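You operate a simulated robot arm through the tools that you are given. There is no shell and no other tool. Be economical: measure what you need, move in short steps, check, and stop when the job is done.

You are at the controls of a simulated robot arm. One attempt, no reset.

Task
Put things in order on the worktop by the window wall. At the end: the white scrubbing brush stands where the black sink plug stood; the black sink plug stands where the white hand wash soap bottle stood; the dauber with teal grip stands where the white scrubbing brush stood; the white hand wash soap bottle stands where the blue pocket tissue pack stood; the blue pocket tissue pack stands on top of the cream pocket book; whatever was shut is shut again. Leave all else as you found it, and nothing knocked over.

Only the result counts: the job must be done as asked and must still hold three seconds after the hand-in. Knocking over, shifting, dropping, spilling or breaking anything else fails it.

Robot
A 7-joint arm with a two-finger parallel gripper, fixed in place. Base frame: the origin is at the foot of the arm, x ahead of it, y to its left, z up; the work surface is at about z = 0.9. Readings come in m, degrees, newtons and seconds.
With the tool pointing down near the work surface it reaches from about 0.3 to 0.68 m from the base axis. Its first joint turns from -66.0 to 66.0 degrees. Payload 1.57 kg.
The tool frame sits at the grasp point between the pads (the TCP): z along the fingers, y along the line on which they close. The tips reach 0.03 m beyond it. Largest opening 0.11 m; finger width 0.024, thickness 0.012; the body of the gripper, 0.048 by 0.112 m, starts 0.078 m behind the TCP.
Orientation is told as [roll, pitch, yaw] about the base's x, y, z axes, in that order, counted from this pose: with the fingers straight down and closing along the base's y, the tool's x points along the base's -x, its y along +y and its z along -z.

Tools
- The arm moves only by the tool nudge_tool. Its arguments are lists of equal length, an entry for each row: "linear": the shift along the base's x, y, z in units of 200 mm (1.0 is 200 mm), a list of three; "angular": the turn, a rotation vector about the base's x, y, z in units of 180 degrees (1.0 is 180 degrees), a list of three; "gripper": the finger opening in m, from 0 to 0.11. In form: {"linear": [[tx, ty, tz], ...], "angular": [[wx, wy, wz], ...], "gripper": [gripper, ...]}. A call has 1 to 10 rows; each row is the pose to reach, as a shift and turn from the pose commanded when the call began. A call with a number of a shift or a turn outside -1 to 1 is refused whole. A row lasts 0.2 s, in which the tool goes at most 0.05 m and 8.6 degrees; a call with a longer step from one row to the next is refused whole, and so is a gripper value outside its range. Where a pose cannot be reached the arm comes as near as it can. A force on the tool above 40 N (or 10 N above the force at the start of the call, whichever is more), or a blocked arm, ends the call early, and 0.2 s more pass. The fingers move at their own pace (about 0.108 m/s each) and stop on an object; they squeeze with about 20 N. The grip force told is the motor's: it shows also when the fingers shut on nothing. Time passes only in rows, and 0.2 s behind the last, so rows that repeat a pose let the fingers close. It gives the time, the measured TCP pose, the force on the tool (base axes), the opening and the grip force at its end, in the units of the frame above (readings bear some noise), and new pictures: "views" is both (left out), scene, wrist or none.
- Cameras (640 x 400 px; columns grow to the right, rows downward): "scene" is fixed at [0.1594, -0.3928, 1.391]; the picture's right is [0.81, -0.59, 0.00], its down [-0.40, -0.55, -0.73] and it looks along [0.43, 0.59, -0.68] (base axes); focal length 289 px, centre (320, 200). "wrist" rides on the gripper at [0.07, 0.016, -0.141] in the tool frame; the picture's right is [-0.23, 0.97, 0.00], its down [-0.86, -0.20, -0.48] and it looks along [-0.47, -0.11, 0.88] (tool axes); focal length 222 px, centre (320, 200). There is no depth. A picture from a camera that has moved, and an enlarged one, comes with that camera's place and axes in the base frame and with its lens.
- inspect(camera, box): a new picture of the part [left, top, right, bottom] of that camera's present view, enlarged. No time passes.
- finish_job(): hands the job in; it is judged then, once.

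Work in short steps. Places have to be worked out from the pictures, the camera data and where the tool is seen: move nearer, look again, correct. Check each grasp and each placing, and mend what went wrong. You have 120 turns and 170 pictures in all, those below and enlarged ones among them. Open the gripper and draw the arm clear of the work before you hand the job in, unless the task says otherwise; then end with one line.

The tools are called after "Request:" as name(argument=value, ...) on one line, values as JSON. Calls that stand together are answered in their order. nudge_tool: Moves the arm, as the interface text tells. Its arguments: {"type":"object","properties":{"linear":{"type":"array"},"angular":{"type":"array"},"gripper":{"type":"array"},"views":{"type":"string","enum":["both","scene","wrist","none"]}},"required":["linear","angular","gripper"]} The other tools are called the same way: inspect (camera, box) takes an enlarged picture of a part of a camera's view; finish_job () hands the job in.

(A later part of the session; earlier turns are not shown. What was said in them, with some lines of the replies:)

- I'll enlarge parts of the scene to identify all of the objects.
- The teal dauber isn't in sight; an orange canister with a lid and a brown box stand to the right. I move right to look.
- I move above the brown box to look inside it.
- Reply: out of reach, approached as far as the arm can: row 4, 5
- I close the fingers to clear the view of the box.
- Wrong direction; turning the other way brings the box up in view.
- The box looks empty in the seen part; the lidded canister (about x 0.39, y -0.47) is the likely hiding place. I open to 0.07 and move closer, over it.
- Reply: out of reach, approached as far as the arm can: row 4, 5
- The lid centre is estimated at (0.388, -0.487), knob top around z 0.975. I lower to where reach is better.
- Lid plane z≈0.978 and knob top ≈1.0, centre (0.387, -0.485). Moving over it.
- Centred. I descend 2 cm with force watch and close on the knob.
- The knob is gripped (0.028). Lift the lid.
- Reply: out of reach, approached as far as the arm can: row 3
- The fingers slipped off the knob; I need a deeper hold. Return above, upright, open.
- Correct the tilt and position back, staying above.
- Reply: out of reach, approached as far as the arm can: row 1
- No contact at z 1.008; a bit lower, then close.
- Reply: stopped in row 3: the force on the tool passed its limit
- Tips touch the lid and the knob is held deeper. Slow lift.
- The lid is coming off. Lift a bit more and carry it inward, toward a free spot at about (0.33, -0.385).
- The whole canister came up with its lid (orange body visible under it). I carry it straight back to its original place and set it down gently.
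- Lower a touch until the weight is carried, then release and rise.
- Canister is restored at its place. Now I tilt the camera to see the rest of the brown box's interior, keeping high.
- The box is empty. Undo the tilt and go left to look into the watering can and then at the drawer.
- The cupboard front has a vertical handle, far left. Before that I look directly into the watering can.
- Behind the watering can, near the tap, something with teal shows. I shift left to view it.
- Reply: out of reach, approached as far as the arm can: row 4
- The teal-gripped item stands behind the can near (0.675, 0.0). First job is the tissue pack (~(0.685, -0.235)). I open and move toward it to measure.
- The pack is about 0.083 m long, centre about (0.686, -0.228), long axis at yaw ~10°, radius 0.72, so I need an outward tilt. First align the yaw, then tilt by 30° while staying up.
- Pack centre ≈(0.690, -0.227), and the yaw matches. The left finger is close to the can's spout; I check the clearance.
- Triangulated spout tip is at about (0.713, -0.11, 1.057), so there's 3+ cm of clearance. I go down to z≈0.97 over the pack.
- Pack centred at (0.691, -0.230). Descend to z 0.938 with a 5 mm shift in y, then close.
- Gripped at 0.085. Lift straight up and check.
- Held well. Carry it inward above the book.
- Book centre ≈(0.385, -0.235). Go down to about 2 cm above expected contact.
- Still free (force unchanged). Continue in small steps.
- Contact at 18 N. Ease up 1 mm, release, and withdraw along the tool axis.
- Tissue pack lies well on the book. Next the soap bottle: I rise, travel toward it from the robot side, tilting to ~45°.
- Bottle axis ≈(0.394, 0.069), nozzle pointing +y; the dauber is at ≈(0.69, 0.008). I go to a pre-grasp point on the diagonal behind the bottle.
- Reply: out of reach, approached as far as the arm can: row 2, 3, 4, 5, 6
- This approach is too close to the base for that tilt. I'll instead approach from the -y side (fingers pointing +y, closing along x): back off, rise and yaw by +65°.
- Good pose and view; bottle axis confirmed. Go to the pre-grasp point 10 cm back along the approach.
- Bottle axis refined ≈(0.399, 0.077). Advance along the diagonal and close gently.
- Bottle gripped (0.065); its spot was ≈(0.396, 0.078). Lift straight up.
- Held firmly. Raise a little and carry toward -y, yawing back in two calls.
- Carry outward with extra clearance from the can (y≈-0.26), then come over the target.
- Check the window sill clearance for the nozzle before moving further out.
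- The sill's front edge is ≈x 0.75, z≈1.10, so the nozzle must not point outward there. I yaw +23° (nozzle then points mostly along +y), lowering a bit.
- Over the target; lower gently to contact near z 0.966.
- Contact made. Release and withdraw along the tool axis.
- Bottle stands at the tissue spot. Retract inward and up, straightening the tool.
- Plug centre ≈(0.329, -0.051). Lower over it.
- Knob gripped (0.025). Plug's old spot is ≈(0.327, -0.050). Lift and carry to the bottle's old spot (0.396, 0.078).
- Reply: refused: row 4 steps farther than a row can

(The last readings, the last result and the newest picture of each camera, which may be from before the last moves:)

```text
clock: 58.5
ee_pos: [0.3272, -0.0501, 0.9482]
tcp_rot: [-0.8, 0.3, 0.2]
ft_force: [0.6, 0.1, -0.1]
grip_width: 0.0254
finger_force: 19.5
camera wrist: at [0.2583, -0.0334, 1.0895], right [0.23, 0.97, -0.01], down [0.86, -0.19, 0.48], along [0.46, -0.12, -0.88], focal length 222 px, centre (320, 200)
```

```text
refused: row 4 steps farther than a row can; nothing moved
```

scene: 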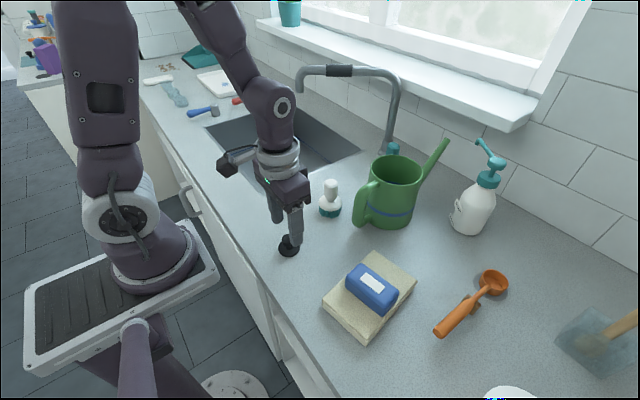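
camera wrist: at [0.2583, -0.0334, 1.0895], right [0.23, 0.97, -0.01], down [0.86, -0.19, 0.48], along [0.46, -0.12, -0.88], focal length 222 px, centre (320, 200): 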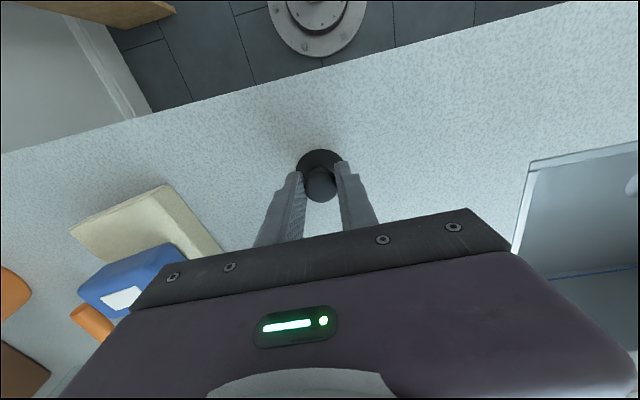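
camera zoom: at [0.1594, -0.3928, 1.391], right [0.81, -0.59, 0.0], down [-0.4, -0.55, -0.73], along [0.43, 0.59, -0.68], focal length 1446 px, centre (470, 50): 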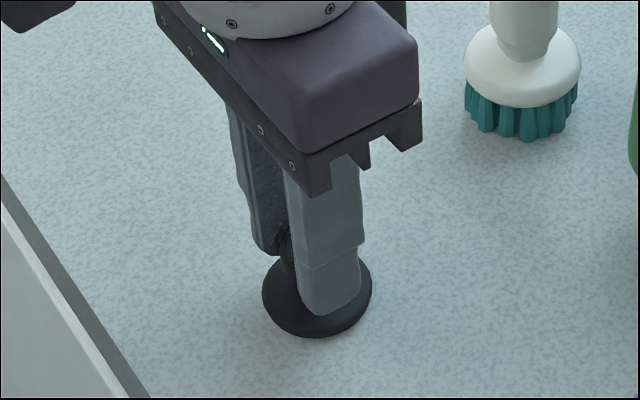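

Request:
nudge_tool(linear=[[0, 0, 0.1], [0, 0, 0.3], [0.1, 0.18, 0.35], [0.2, 0.36, 0.35], [0.3, 0.54, 0.35], [0.344, 0.64, 0.35]], angular=[[0, 0, 0], [0, 0, 0], [0, 0, 0], [0, 0, 0], [0, 0, 0], [0, 0, 0]], gripper=[0.01, 0.01, 0.01, 0.01, 0.01, 0.01])

```text
clock: 59.9
ee_pos: [0.3969, 0.0789, 1.0198]
tcp_rot: [-0.7, 0.2, 0.2]
ft_force: [-0.2, 0.1, -1.1]
grip_width: 0.0254
finger_force: 20.5
camera wrist: at [0.3288, 0.0965, 1.1592], right [0.23, 0.97, -0.01], down [0.86, -0.19, 0.48], along [0.46, -0.12, -0.88], focal length 222 px, centre (320, 200)
```

scene: 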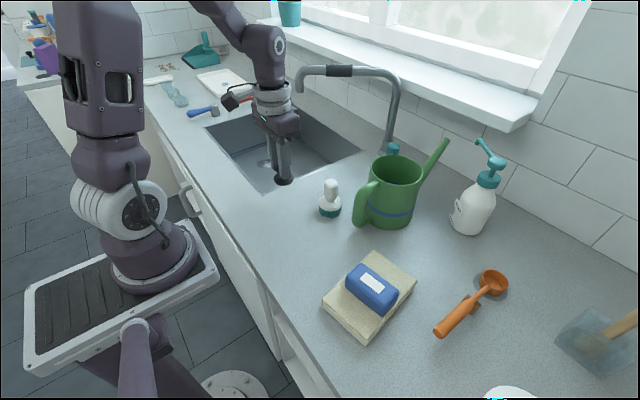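
wrist: 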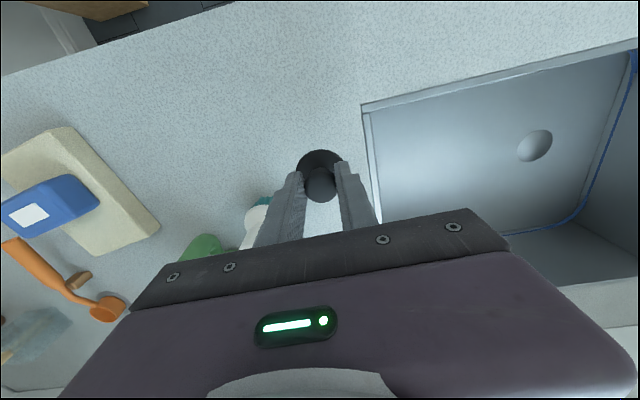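

Lower the plug to the surface.

Request:
nudge_tool(linear=[[0.005, 0.005, -0.15], [0.005, 0.005, -0.28], [0.005, 0.005, -0.33], [0.005, 0.005, -0.353]], angular=[[0, 0, 0], [0, 0, 0], [0, 0, 0], [0, 0, 0]], gripper=[0.01, 0.01, 0.01, 0.01], views="none")

```text
clock: 60.9
ee_pos: [0.3966, 0.0773, 0.9485]
tcp_rot: [-0.6, 0.1, 0.1]
ft_force: [-3.4, -0.5, 24.0]
grip_width: 0.0253
finger_force: 19.9
```

Contact. Ease up slightly, release, rise.

Request:
nudge_tool(linear=[[0, 0, 0.008], [0, 0, 0.008], [0, 0, 0.008], [0, 0, 0.15], [0, 0, 0.35], [0, -0.1, 0.5]], angular=[[0, 0, 0], [0, 0, 0], [0, 0, 0], [0, 0, 0], [0, 0, 0], [0, 0, 0]], gripper=[0.01, 0.05, 0.06, 0.06, 0.06, 0.06])

```text
clock: 62.3
ee_pos: [0.3971, 0.0548, 1.0487]
tcp_rot: [-0.8, 0.2, 0.0]
ft_force: [0.1, 0.1, -0.1]
grip_width: 0.0601
finger_force: 0.1
camera wrist: at [0.3287, 0.073, 1.1898], right [0.23, 0.97, -0.01], down [0.86, -0.19, 0.48], along [0.46, -0.12, -0.88], focal length 222 px, centre (320, 200)
```

scene: 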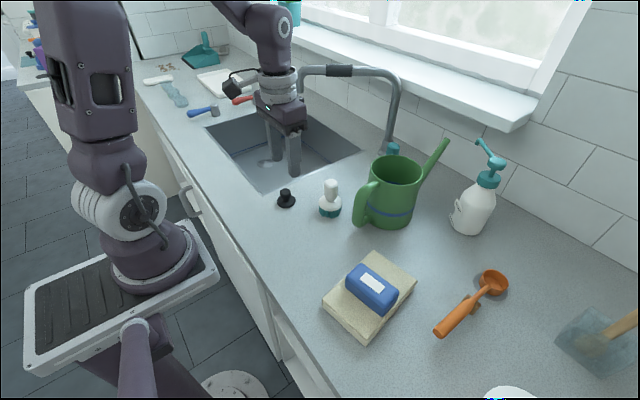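
wrist: 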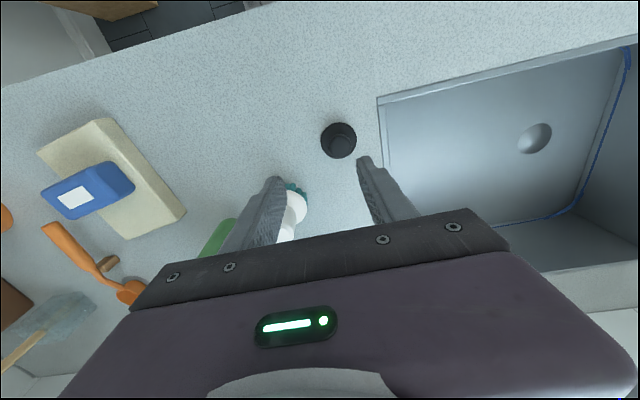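

Plug is placed. Next the brush at ≈(0.464, -0.016): go above it, yawing -60° to keep away from the can's handle.

Request:
nudge_tool(linear=[[0, 0, 0.2], [0.08, -0.1, 0.25], [0.16, -0.2, 0.25], [0.25, -0.3, 0.25], [0.335, -0.355, 0.25], [0.335, -0.355, 0.25], [0.335, -0.355, 0.2], [0.335, -0.355, 0.15]], angular=[[0, 0, -0.045], [0, 0, -0.09], [0, 0, -0.135], [0, 0, -0.18], [0, 0, -0.225], [0, 0, -0.27], [0, 0, -0.31], [0, 0, -0.333]], gripper=[0.07, 0.07, 0.07, 0.07, 0.07, 0.07, 0.07, 0.07])

```text
clock: 64.1
ee_pos: [0.4638, -0.013, 1.0769]
tcp_rot: [-0.6, 0.3, -60.0]
ft_force: [-0.3, -0.4, -0.1]
grip_width: 0.0701
finger_force: 0.1
camera wrist: at [0.4457, 0.0551, 1.2187], right [0.96, 0.29, -0.01], down [0.26, -0.84, 0.48], along [0.13, -0.46, -0.88], focal length 222 px, centre (320, 200)
```

scene: 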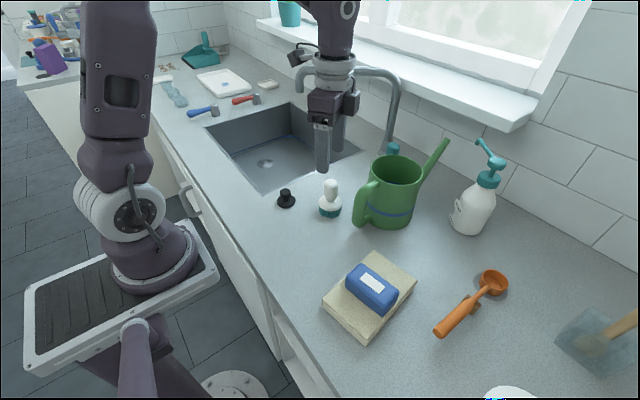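
wrist: 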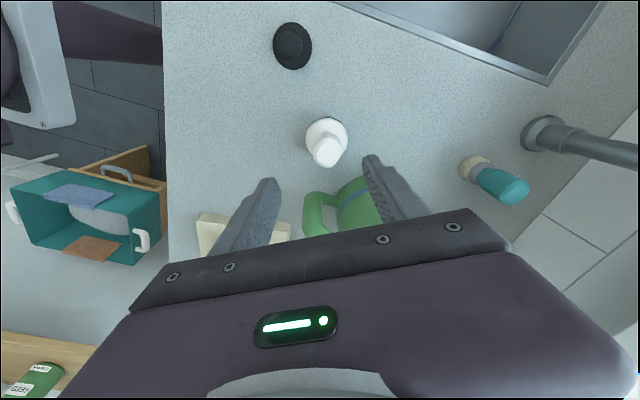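

Brush axis ≈(0.4705, -0.007). Correct and lower above the handle.

Request:
nudge_tool(linear=[[0.033, 0.03, -0.1], [0.033, 0.03, -0.25], [0.033, 0.03, -0.35]], angular=[[0, 0, 0], [0, 0, 0], [0, 0, 0]], gripper=[0.06, 0.06, 0.06])

Request:
inspect(camera="scene", box=[290, 140, 410, 240])

```text
clock: 64.9
ee_pos: [0.4698, -0.0087, 1.0102]
tcp_rot: [-0.7, 0.3, -59.9]
ft_force: [-0.6, 1.2, -0.5]
grip_width: 0.0599
finger_force: 0.0
camera wrist: at [0.4522, 0.0605, 1.1508], right [0.96, 0.29, -0.01], down [0.26, -0.84, 0.48], along [0.13, -0.46, -0.88], focal length 222 px, centre (320, 200)
```

scene: 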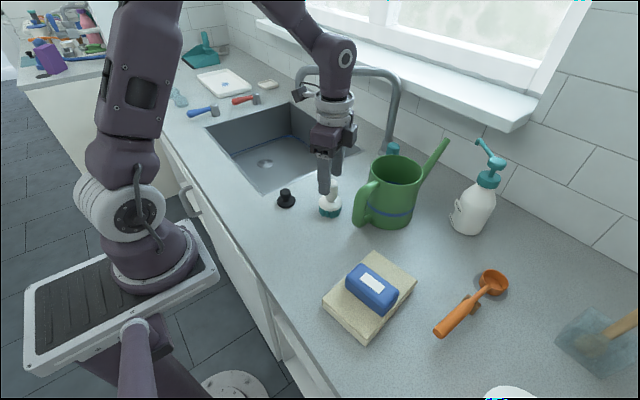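
wrist: 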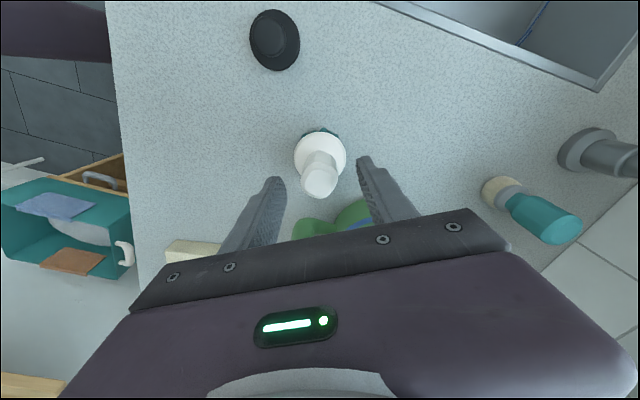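

```text
4.00 times, centred on (350, 190) of scene
camera zoom: at [0.1594, -0.3928, 1.391], right [0.81, -0.59, 0.0], down [-0.4, -0.55, -0.73], along [0.43, 0.59, -0.68], focal length 1157 px, centre (200, 240)
```

zoom: 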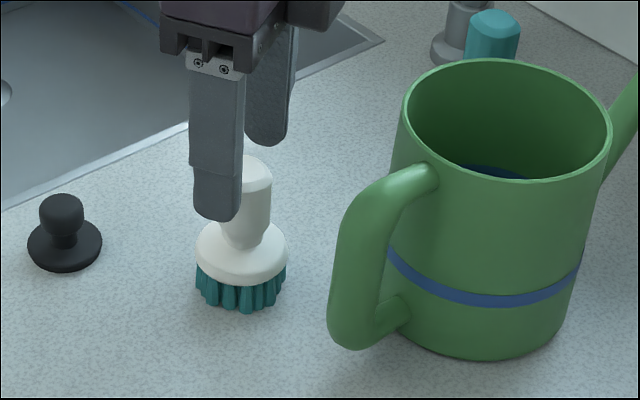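

Centred. Descend and close on the handle.

Request:
nudge_tool(linear=[[0, 0.005, -0.1], [0, 0.005, -0.16], [0, 0.005, -0.16], [0, 0.005, -0.16], [0, 0.005, -0.16]], angular=[[0, 0, 0], [0, 0, 0], [0, 0, 0], [0, 0, 0], [0, 0, 0]], gripper=[0.06, 0.06, 0.01, 0.01, 0.01], views="wrist")

Request:
inspect(camera="scene", box=[290, 140, 410, 240])

```text
clock: 66.1
ee_pos: [0.4697, -0.0079, 0.9768]
tcp_rot: [-0.8, 0.3, -59.8]
ft_force: [-1.9, 0.0, 0.6]
grip_width: 0.042
finger_force: 20.3
camera wrist: at [0.4513, 0.061, 1.1177], right [0.96, 0.29, -0.01], down [0.26, -0.84, 0.48], along [0.13, -0.46, -0.88], focal length 222 px, centre (320, 200)
```

wrist: 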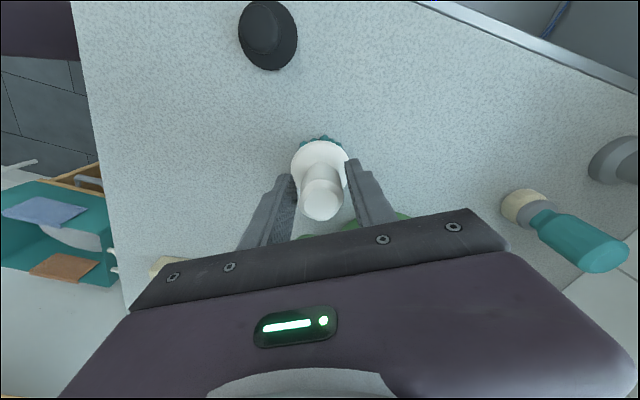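

```text
4.00 times, centred on (350, 190) of scene
camera zoom: at [0.1594, -0.3928, 1.391], right [0.81, -0.59, 0.0], down [-0.4, -0.55, -0.73], along [0.43, 0.59, -0.68], focal length 1157 px, centre (200, 240)
```

zoom: 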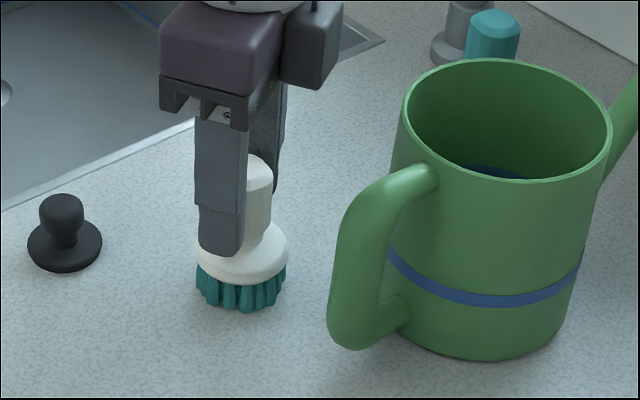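

The tips closed on the disc's shoulder (0.042) rather than the handle. Open, rise 9 mm, close again.

Request:
nudge_tool(linear=[[0, 0, 0], [0, 0, 0.03], [0, 0, 0.045], [0, 0, 0.045], [0, 0, 0.045], [0, 0, 0.045]], angular=[[0, 0, 0], [0, 0, 0], [0, 0, 0], [0, 0, 0], [0, 0, 0], [0, 0, 0]], gripper=[0.055, 0.055, 0.055, 0.01, 0.01, 0.01], views="wrist")

```text
clock: 67.5
ee_pos: [0.4707, -0.0068, 0.9859]
tcp_rot: [-0.8, 0.3, -59.8]
ft_force: [-0.7, 0.3, 1.0]
grip_width: 0.0414
finger_force: 19.4
camera wrist: at [0.4515, 0.0618, 1.1261], right [0.96, 0.29, -0.01], down [0.26, -0.84, 0.48], along [0.13, -0.46, -0.88], focal length 222 px, centre (320, 200)
```

wrist: 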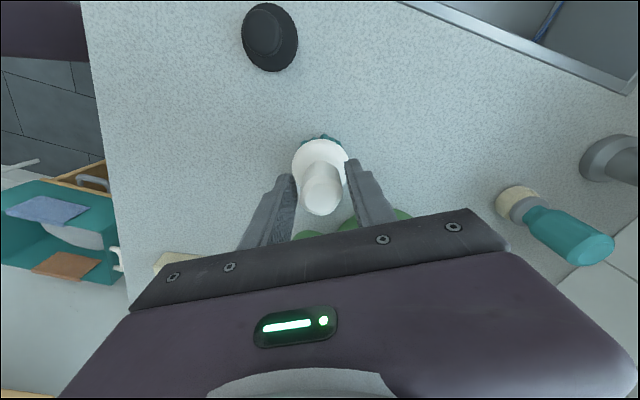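

Still on the shoulder; rise another 10 mm.

Request:
nudge_tool(linear=[[0, 0, 0], [0, 0, 0.03], [0, 0, 0.055], [0, 0, 0.055], [0, 0, 0.055], [0, 0, 0.055]], angular=[[0, 0, 0], [0, 0, 0], [0, 0, 0], [0, 0, 0], [0, 0, 0], [0, 0, 0]], gripper=[0.055, 0.055, 0.055, 0.01, 0.01, 0.01])

Request:
inspect(camera="scene", box=[290, 140, 410, 240])

```text
clock: 68.9
ee_pos: [0.469, -0.0075, 0.9959]
tcp_rot: [-0.7, 0.3, -59.9]
ft_force: [0.0, 0.1, -0.2]
grip_width: 0.0414
finger_force: 20.3
camera wrist: at [0.4519, 0.0615, 1.1371], right [0.96, 0.29, -0.01], down [0.26, -0.84, 0.48], along [0.13, -0.46, -0.88], focal length 222 px, centre (320, 200)
```

scene: 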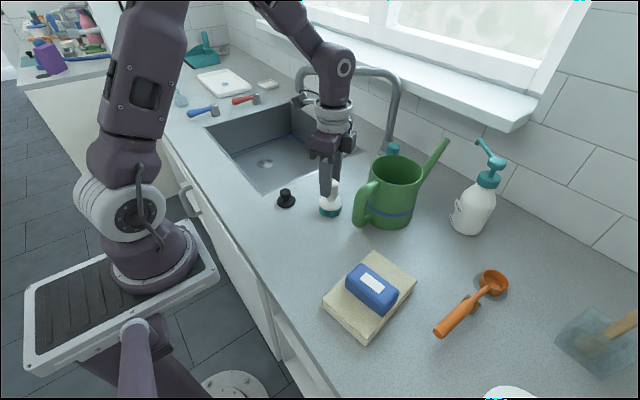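
wrist: 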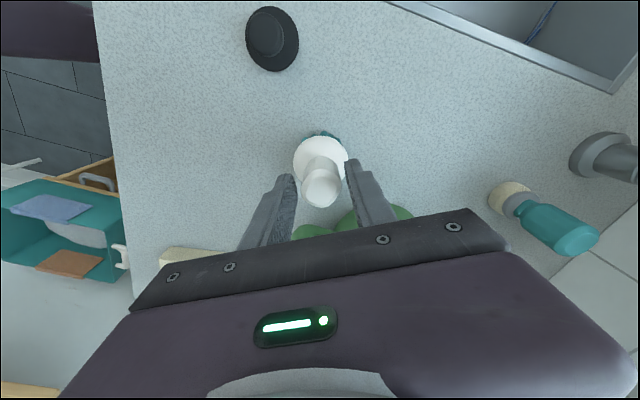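

```text
4.00 times, centred on (350, 190) of scene
camera zoom: at [0.1594, -0.3928, 1.391], right [0.81, -0.59, 0.0], down [-0.4, -0.55, -0.73], along [0.43, 0.59, -0.68], focal length 1157 px, centre (200, 240)
```

zoom: 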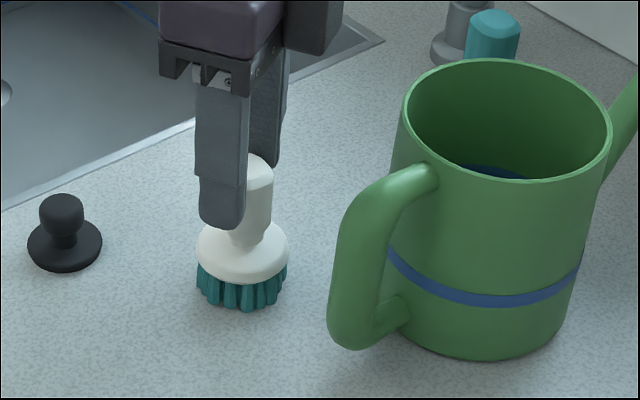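

The grip width stays 0.041 regardless of height, so it's a firm hold on the object's body. Test-lift by 2 cm.

Request:
nudge_tool(linear=[[0, 0, 0.03], [0, 0, 0.07], [0, 0, 0.1]], angular=[[0, 0, 0], [0, 0, 0], [0, 0, 0]], gripper=[0.01, 0.01, 0.01], views="wrist")

Request:
inspect(camera="scene", box=[290, 140, 410, 240])

```text
clock: 69.7
ee_pos: [0.4689, -0.0057, 1.0184]
tcp_rot: [-0.7, 0.3, -59.9]
ft_force: [0.4, -0.1, -1.0]
grip_width: 0.0414
finger_force: 19.8
camera wrist: at [0.4519, 0.062, 1.1575], right [0.96, 0.29, -0.01], down [0.26, -0.84, 0.48], along [0.13, -0.46, -0.88], focal length 222 px, centre (320, 200)
```

wrist: 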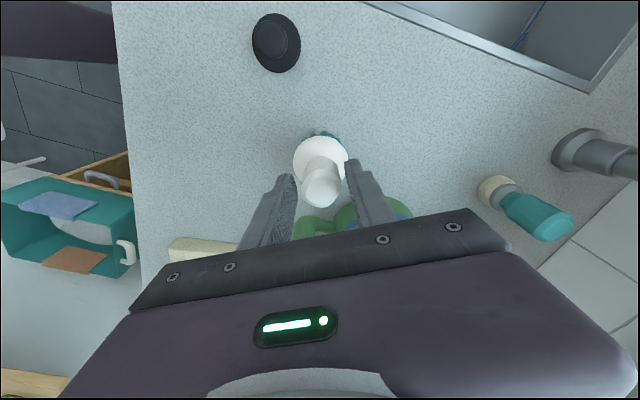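

```text
4.00 times, centred on (350, 190) of scene
camera zoom: at [0.1595, -0.3928, 1.391], right [0.81, -0.59, 0.0], down [-0.4, -0.55, -0.73], along [0.43, 0.59, -0.68], focal length 1157 px, centre (200, 240)
```

zoom: 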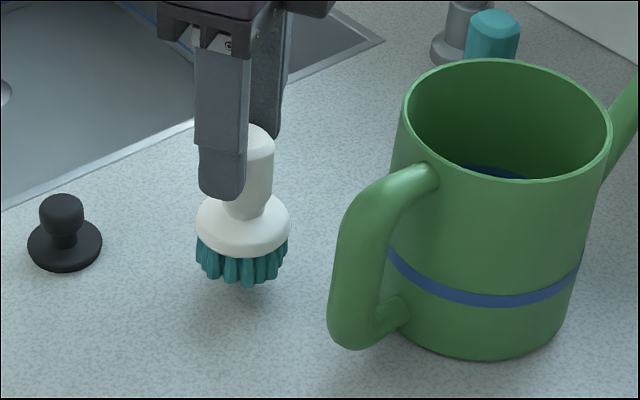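

Lifted cleanly. Carry to the plug's old spot (0.327, -0.050).

Request:
nudge_tool(linear=[[0, 0, 0.1], [-0.2, -0.06, 0.15], [-0.4, -0.12, 0.15], [-0.6, -0.18, 0.15], [-0.71, -0.217, 0.1]], angular=[[0, 0, 0], [0, 0, 0], [0, 0, 0], [0, 0, 0], [0, 0, 0]], gripper=[0.01, 0.01, 0.01, 0.01, 0.01])

```text
clock: 70.9
ee_pos: [0.3288, -0.0503, 1.0363]
tcp_rot: [-0.8, 0.3, -59.8]
ft_force: [1.0, -1.1, -0.8]
grip_width: 0.0418
finger_force: 20.5
camera wrist: at [0.309, 0.0177, 1.1768], right [0.96, 0.29, -0.01], down [0.26, -0.84, 0.48], along [0.13, -0.46, -0.88], focal length 222 px, centre (320, 200)
```

scene: 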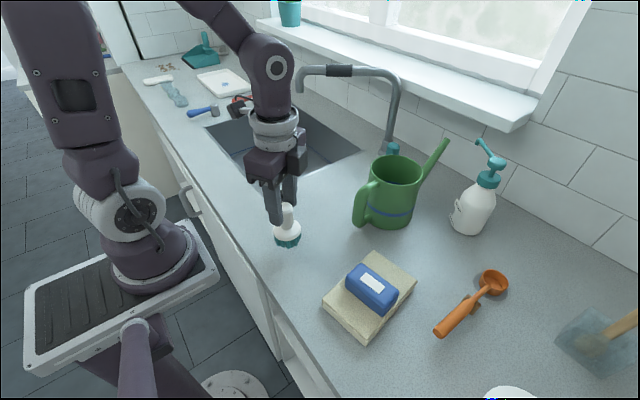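
wrist: 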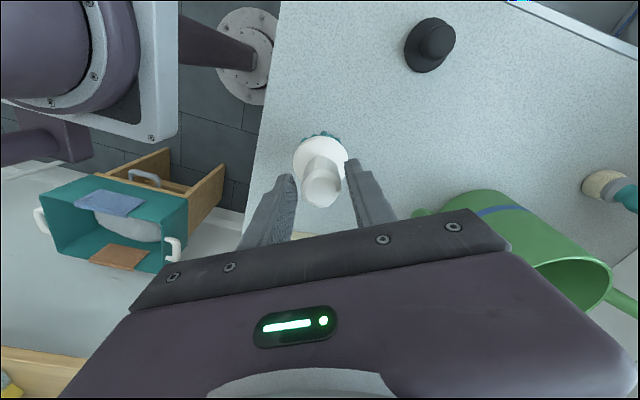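

Request:
nudge_tool(linear=[[-0.005, 0.002, -0.1], [-0.005, 0.002, -0.17], [-0.005, 0.002, -0.195], [-0.005, 0.002, -0.204]], angular=[[0, 0, 0], [0, 0, 0], [0, 0, 0], [0, 0, 0]], gripper=[0.01, 0.01, 0.01, 0.01], views="none")

```text
clock: 71.9
ee_pos: [0.3264, -0.0494, 0.9959]
tcp_rot: [-0.7, 0.4, -59.9]
ft_force: [-2.3, -1.5, 18.6]
grip_width: 0.0413
finger_force: 19.8
```

Contact. Ease, release and rise.

Request:
nudge_tool(linear=[[0, 0, 0.006], [0, 0, 0.006], [0, 0, 0.006], [0, 0, 0.15], [0, 0, 0.35], [0, 0, 0.5]], angular=[[0, 0, 0], [0, 0, 0], [0, 0, 0], [0, 0, 0], [0, 0, 0], [0, 0, 0]], gripper=[0.03, 0.07, 0.07, 0.07, 0.07, 0.07])

```text
clock: 73.3
ee_pos: [0.3268, -0.0474, 1.0968]
tcp_rot: [-0.9, 0.3, -59.8]
ft_force: [0.1, 0.1, 0.5]
grip_width: 0.0702
finger_force: 0.0
camera wrist: at [0.3086, 0.0208, 1.2378], right [0.96, 0.29, -0.01], down [0.26, -0.84, 0.48], along [0.13, -0.46, -0.88], focal length 222 px, centre (320, 200)
```

scene: 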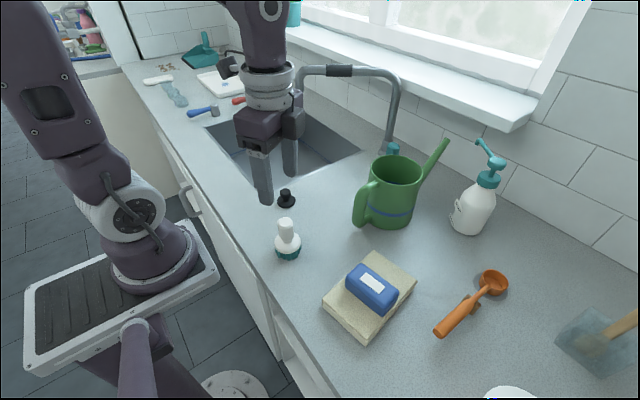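
wrist: 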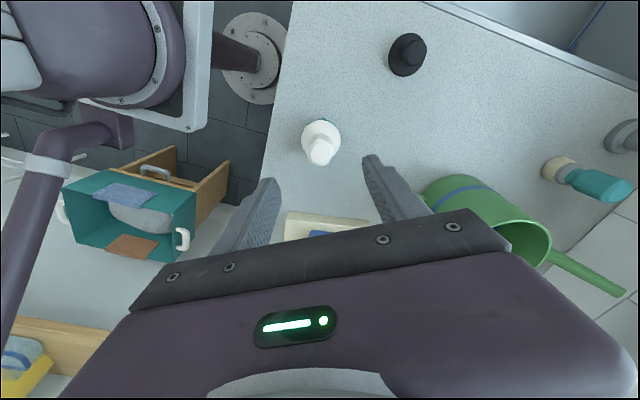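

Brush stands at the plug's old spot. Now the dauber at ≈(0.69, 0.011): rotate to yaw 10°, then tilt outward 30°.

Request:
nudge_tool(linear=[[0, 0, 0.2], [0, 0, 0.3], [0.05, 0.05, 0.3], [0.1, 0.1, 0.3], [0.2, 0.15, 0.3], [0.3, 0.2, 0.3], [0.4, 0.25, 0.3], [0.5, 0.28, 0.3], [0.6, 0.28, 0.3]], angular=[[0, 0, 0.044], [0, 0, 0.088], [0, 0, 0.132], [0, 0, 0.176], [0, 0, 0.22], [0, 0, 0.264], [0, 0, 0.308], [0, 0, 0.352], [0, 0, 0.388]], gripper=[0.07, 0.07, 0.07, 0.07, 0.07, 0.07, 0.07, 0.07, 0.07], views="none")

Request:
nudge_tool(linear=[[0.1, 0, 0], [0.2, 0, 0], [0.3, 0, -0.1], [0.4, 0, -0.2]], angular=[[0.007, -0.041, 0], [0.014, -0.082, 0], [0.021, -0.123, 0], [0.028, -0.164, 0]], gripper=[0.07, 0.07, 0.07, 0.07])

```text
clock: 75.3
ee_pos: [0.4465, 0.0063, 1.1561]
tcp_rot: [-0.7, 0.3, 10.2]
ft_force: [-0.1, 0.0, 0.4]
grip_width: 0.0697
finger_force: 0.0
```

```text
clock: 76.3
ee_pos: [0.5259, 0.0074, 1.1162]
tcp_rot: [-0.9, -29.7, 10.1]
ft_force: [-0.3, 0.5, -0.3]
grip_width: 0.0699
finger_force: 0.2
camera wrist: at [0.3953, 0.002, 1.2032], right [0.03, 0.99, 0.1], down [0.53, -0.1, 0.84], along [0.85, 0.03, -0.53], focal length 222 px, centre (320, 200)
```

scene: 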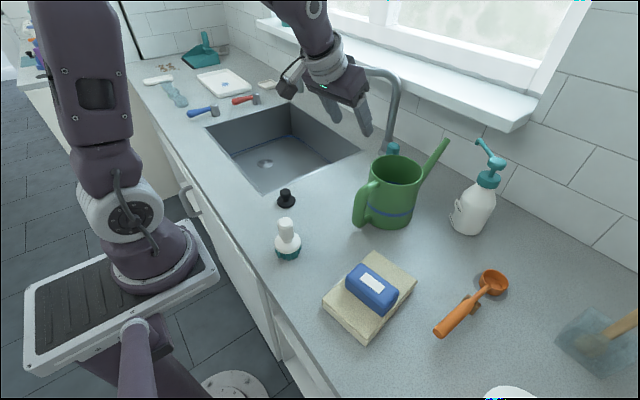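
wrist: 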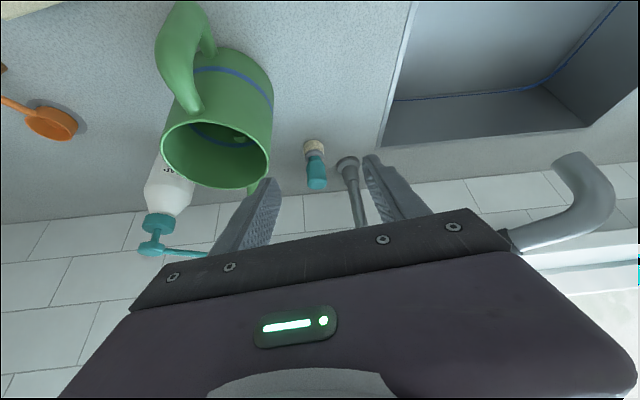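

Dauber axis ≈(0.685, 0.0115). Move to a pre-grasp point back along the tool axis.

Request:
nudge_tool(linear=[[0.15, 0, -0.05], [0.3, -0.01, -0.15], [0.45, -0.02, -0.25], [0.55, -0.02, -0.365]], angular=[[0, 0, 0], [0, 0, 0], [0, 0, 0], [0, 0, 0]], gripper=[0.07, 0.07, 0.07, 0.07])

```text
clock: 77.3
ee_pos: [0.6366, 0.0034, 1.0424]
tcp_rot: [-1.0, -29.8, 10.0]
ft_force: [0.9, 0.0, -0.3]
grip_width: 0.07
finger_force: 0.2
camera wrist: at [0.5061, -0.0016, 1.1295], right [0.03, 0.99, 0.1], down [0.53, -0.1, 0.84], along [0.85, 0.03, -0.53], focal length 222 px, centre (320, 200)
```

scene: 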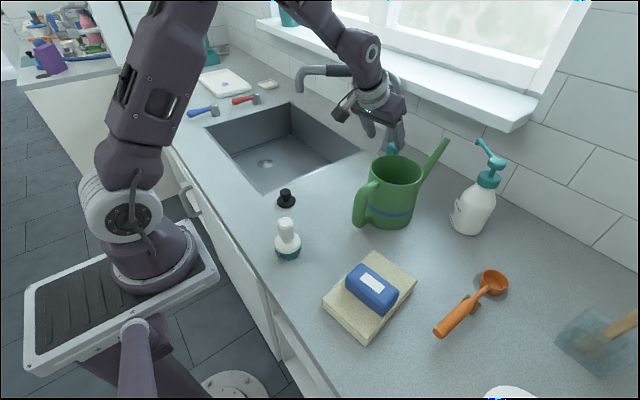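
wrist: 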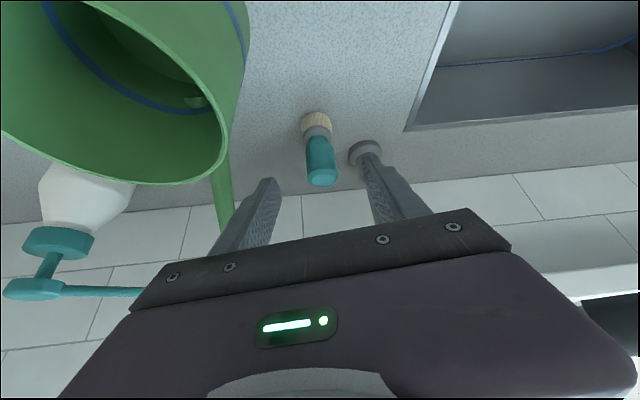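

Aligned; dauber ≈(0.686, 0.011). Narrow to 0.055, advance along the axis, close.

Request:
nudge_tool(linear=[[0.06, 0.01, -0.1], [0.12, 0.02, -0.2], [0.18, 0.028, -0.3], [0.22, 0.033, -0.385], [0.22, 0.033, -0.385], [0.22, 0.033, -0.385], [0.22, 0.033, -0.385]], angular=[[0, 0, 0], [0, 0, 0], [0, 0, 0], [0, 0, 0], [0, 0, 0], [0, 0, 0], [0, 0, 0]], gripper=[0.055, 0.055, 0.055, 0.055, 0.01, 0.01, 0.01])

```text
clock: 78.9
ee_pos: [0.6816, 0.0086, 0.9657]
tcp_rot: [-1.0, -29.6, 9.9]
ft_force: [-0.2, 0.8, -0.8]
grip_width: 0.0387
finger_force: 20.1
camera wrist: at [0.5505, 0.0042, 1.0521], right [0.03, 0.99, 0.1], down [0.53, -0.1, 0.84], along [0.85, 0.03, -0.53], focal length 222 px, centre (320, 200)
```

scene: 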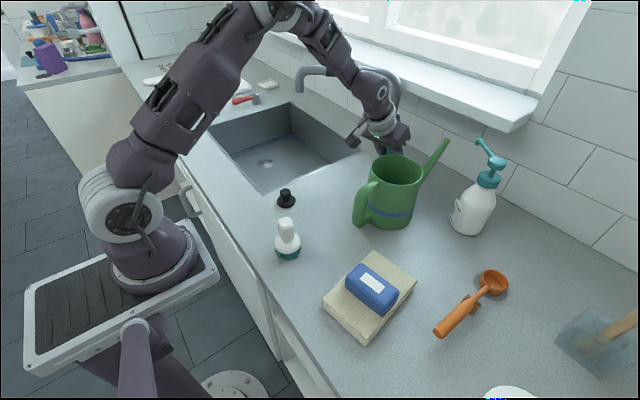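
wrist: 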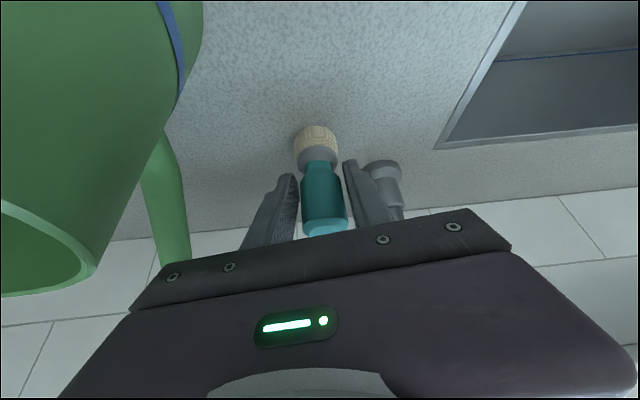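

Gripped (0.039). Lift straight up and retract a bit.

Request:
nudge_tool(linear=[[0, 0, 0.06], [0, 0, 0.2], [-0.08, 0, 0.38], [-0.25, 0, 0.5], [-0.45, 0, 0.52]], angular=[[0, 0, 0], [0, 0, 0], [0, 0, 0], [0, 0, 0], [0, 0, 0]], gripper=[0.01, 0.01, 0.01, 0.01, 0.01])

```text
clock: 80.1
ee_pos: [0.5904, 0.0078, 1.0694]
tcp_rot: [-0.9, -29.6, 9.9]
ft_force: [-0.4, 0.5, -1.0]
grip_width: 0.0383
finger_force: 19.8
camera wrist: at [0.4592, 0.0034, 1.1559], right [0.03, 0.99, 0.1], down [0.53, -0.1, 0.84], along [0.85, 0.03, -0.53], focal length 222 px, centre (320, 200)
```

scene: 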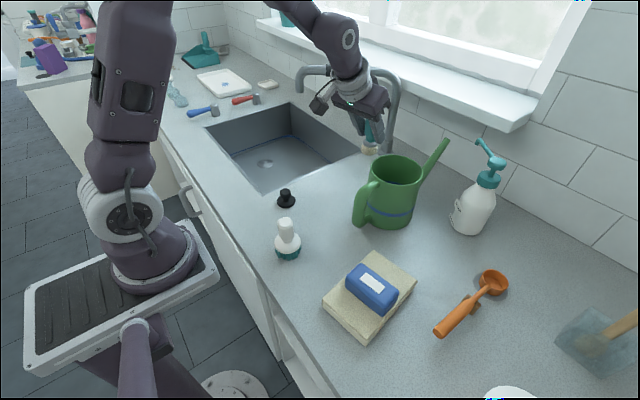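
wrist: 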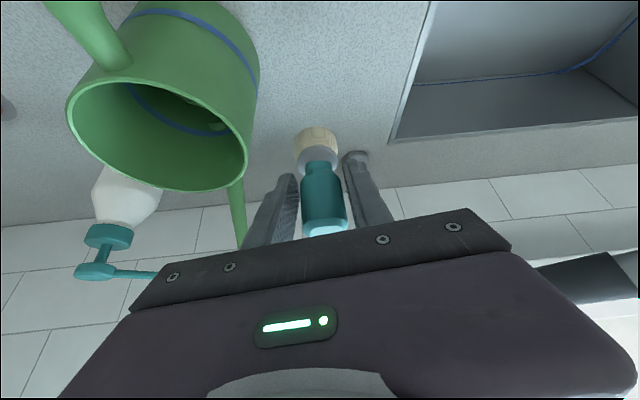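

Carry to the brush's old spot (0.470, -0.0075).

Request:
nudge_tool(linear=[[-0.2, 0, 0], [-0.4, -0.03, 0], [-0.6, -0.085, 0], [-0.622, -0.085, -0.15], [-0.622, -0.085, -0.35]], angular=[[0, 0, 0], [0, 0, 0], [0, 0, 0], [0, 0, 0], [0, 0, 0]], gripper=[0.01, 0.01, 0.01, 0.01, 0.01])

```text
clock: 81.3
ee_pos: [0.4653, -0.0072, 1.0011]
tcp_rot: [-1.0, -29.7, 10.0]
ft_force: [-0.2, 0.1, -0.4]
grip_width: 0.0314
finger_force: 19.3
camera wrist: at [0.3338, -0.0135, 1.088], right [0.03, 0.99, 0.1], down [0.53, -0.1, 0.84], along [0.85, 0.02, -0.53], focal length 222 px, centre (320, 200)
```

scene: 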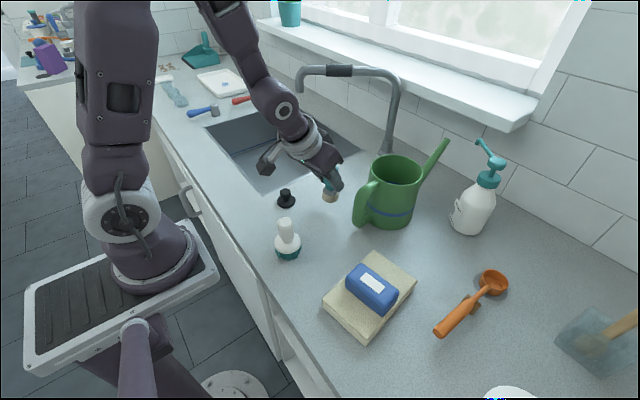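
wrist: 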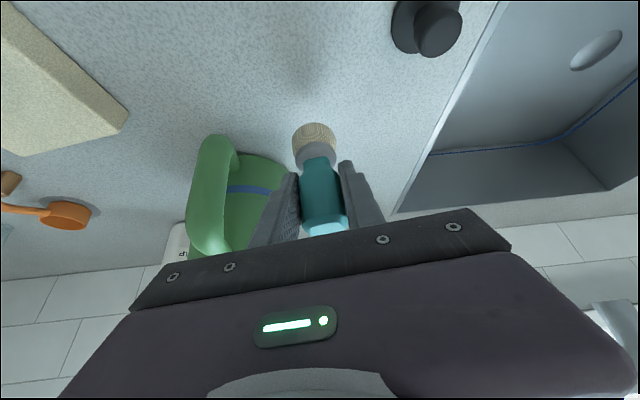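

The width fell from 0.038 to 0.031, so it may have turned in the grip; check closely.

Request:
inspect(camera="wrist", box=[250, 100, 400, 250])

Request:
inspect(camera="scene", box=[270, 120, 400, 230])

```text
2.67 times, centred on (325, 175) of wrist
camera zoom: at [0.3338, -0.0135, 1.088], right [0.03, 0.99, 0.1], down [0.53, -0.1, 0.84], along [0.85, 0.02, -0.53], focal length 592 px, centre (307, 267)
```

zoom: 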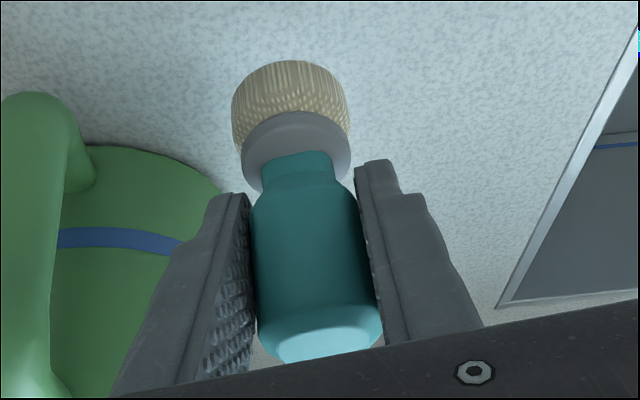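

```text
3.64 times, centred on (335, 175) of scene
camera zoom: at [0.1594, -0.3928, 1.391], right [0.81, -0.59, 0.0], down [-0.4, -0.55, -0.73], along [0.43, 0.59, -0.68], focal length 1051 px, centre (266, 291)
```

zoom: 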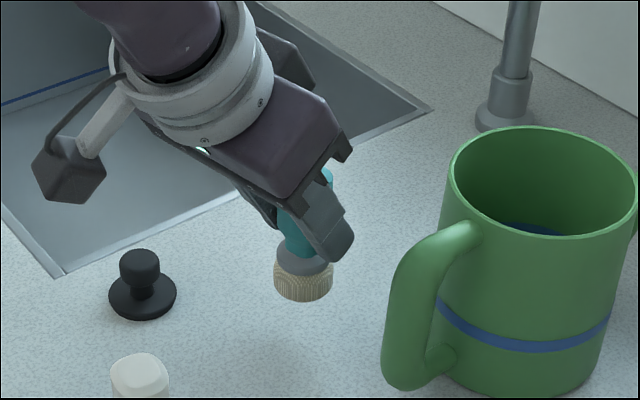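

It's still upright — it only turned to its flats. Lower gently.

Request:
nudge_tool(linear=[[0, 0, -0.08], [0, 0, -0.13], [0, 0, -0.145]], angular=[[0, 0, 0], [0, 0, 0], [0, 0, 0]], gripper=[0.01, 0.01, 0.01], views="none")

```text
clock: 82.1
ee_pos: [0.4661, -0.0072, 0.9717]
tcp_rot: [-1.0, -29.5, 10.1]
ft_force: [0.0, 1.7, -0.2]
grip_width: 0.0313
finger_force: 20.2
```

Request:
nudge_tool(linear=[[0, 0, -0.008], [0, 0, -0.015], [0, 0, -0.02]], angular=[[0, 0, 0], [0, 0, 0], [0, 0, 0]], gripper=[0.01, 0.01, 0.01], views="wrist")

Request:
inspect(camera="scene", box=[270, 120, 400, 230])

```text
clock: 82.9
ee_pos: [0.4662, -0.0091, 0.9667]
tcp_rot: [-1.0, -29.6, 10.1]
ft_force: [0.0, -0.8, -0.7]
grip_width: 0.0317
finger_force: 19.0
camera wrist: at [0.3348, -0.0126, 1.0533], right [0.03, 0.99, 0.1], down [0.53, -0.1, 0.84], along [0.85, 0.02, -0.53], focal length 222 px, centre (320, 200)
```

wrist: 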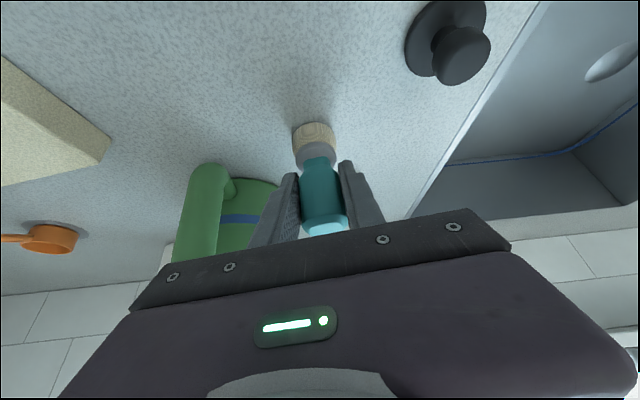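

```text
3.64 times, centred on (335, 175) of scene
camera zoom: at [0.1595, -0.3928, 1.391], right [0.81, -0.59, 0.0], down [-0.4, -0.55, -0.73], along [0.43, 0.59, -0.68], focal length 1051 px, centre (266, 291)
```

zoom: 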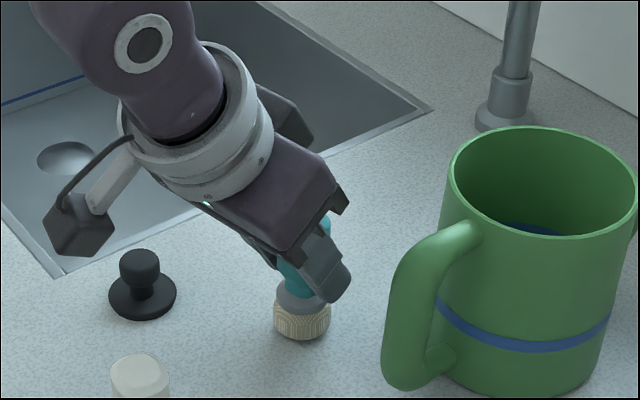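

Not touching yet; continue in tiny steps.

Request:
nudge_tool(linear=[[0, 0, -0.008], [0, 0, -0.015]], angular=[[0, 0, 0], [0, 0, 0]], gripper=[0.01, 0.01], views="none")

```text
clock: 83.5
ee_pos: [0.4662, -0.0077, 0.9661]
tcp_rot: [-1.0, -29.8, 10.0]
ft_force: [-3.9, -1.8, 19.6]
grip_width: 0.0317
finger_force: 19.9
```

Contact. Ease up slightly, release and withdraw along the tool axis.

Request:
nudge_tool(linear=[[0, 0, 0.006], [0, 0, 0.006], [0, 0, 0.006], [-0.09, -0.016, 0.16], [-0.19, -0.034, 0.34], [-0.25, -0.04, 0.5]], angular=[[0, 0, 0], [0, 0, 0], [0, 0, 0], [0, 0, 0], [0, 0, 0], [0, 0, 0]], gripper=[0.02, 0.06, 0.07, 0.07, 0.07, 0.07])

```text
clock: 84.9
ee_pos: [0.4157, -0.0162, 1.0628]
tcp_rot: [-1.0, -29.6, 10.1]
ft_force: [-0.1, -0.2, 0.4]
grip_width: 0.0702
finger_force: 0.0
camera wrist: at [0.2844, -0.0214, 1.1509], right [0.03, 0.99, 0.1], down [0.53, -0.1, 0.84], along [0.85, 0.03, -0.53], focal length 222 px, centre (320, 200)
```

scene: 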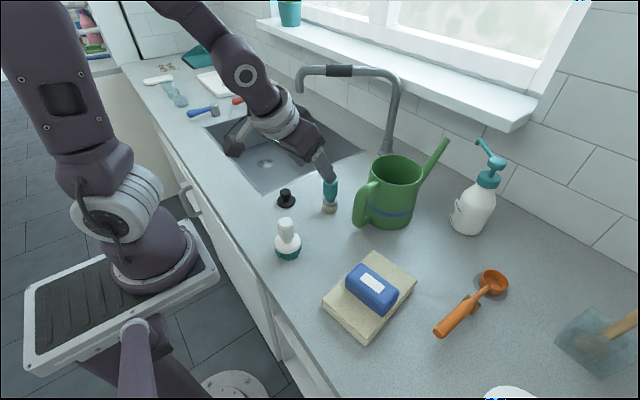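
wrist: 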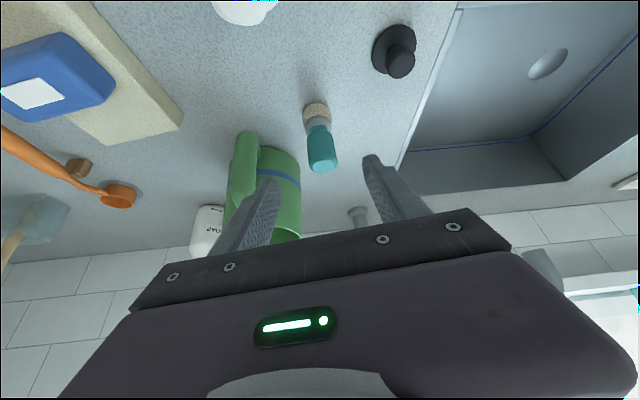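

Dauber stands upright in the brush's old spot. Rise clear and do the final check.

Request:
nudge_tool(linear=[[-0.05, 0, 0.2], [-0.1, 0, 0.4], [-0.1, 0, 0.55], [-0.1, 0, 0.65], [-0.1, 0, 0.65], [-0.1, 0, 0.65]], angular=[[0, 0, 0], [-0.007, 0.041, 0], [-0.014, 0.082, 0], [-0.021, 0.123, 0], [-0.028, 0.164, 0], [-0.028, 0.164, 0]], gripper=[0.1, 0.1, 0.1, 0.1, 0.1, 0.1])

Request:
inspect(camera="scene", box=[250, 130, 530, 330])

```text
clock: 86.3
ee_pos: [0.3956, -0.0161, 1.1928]
tcp_rot: [-0.7, 0.5, 10.0]
ft_force: [0.6, -0.8, -0.6]
grip_width: 0.1003
finger_force: 0.1
camera wrist: at [0.3256, -0.0108, 1.3334], right [0.06, 1.0, -0.02], down [0.88, -0.04, 0.48], along [0.47, -0.04, -0.88], focal length 222 px, centre (320, 200)
```

scene: 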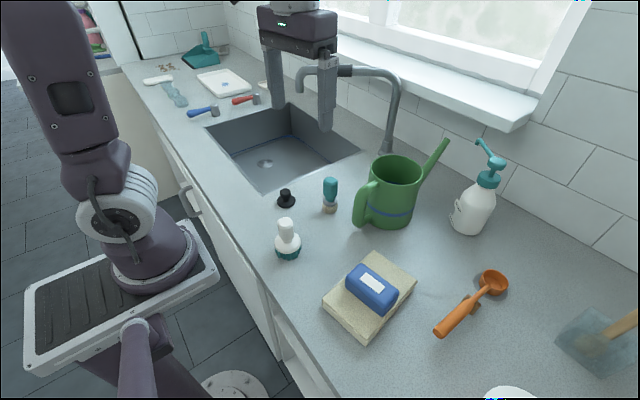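
wrist: 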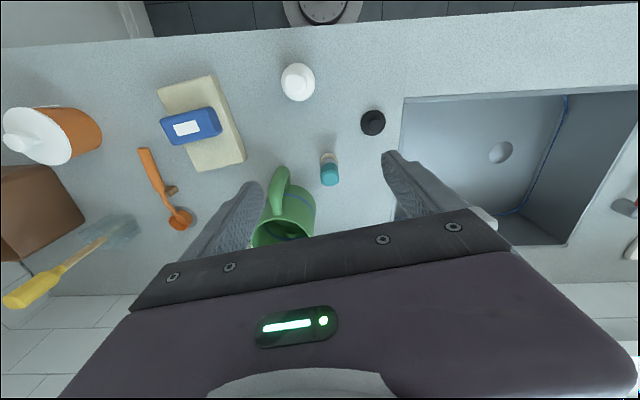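

```text
2.00 times, centred on (390, 230) of scene
camera zoom: at [0.1595, -0.3928, 1.391], right [0.81, -0.59, 0.0], down [-0.4, -0.55, -0.73], along [0.43, 0.59, -0.68], focal length 578 px, centre (180, 140)
```

zoom: 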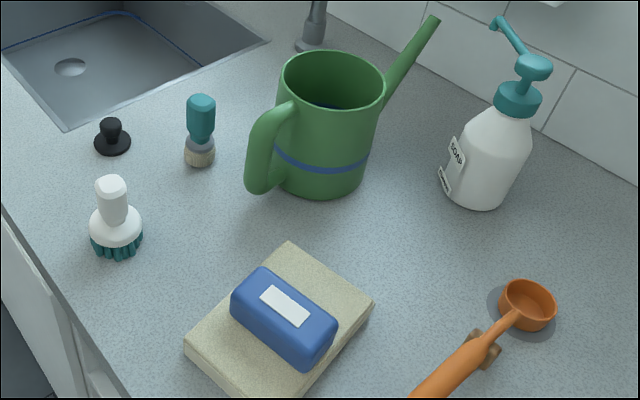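

Everything stands where asked, and the canister is back in its place, so I'm handing in.

Request:
finish_job()

```text
The job is handed in.
```

All five items are where you asked and upright, and the job is handed in. While looking for the dauber I lifted the closed orange canister by its lid, then set it back where it was; nothing was opened.
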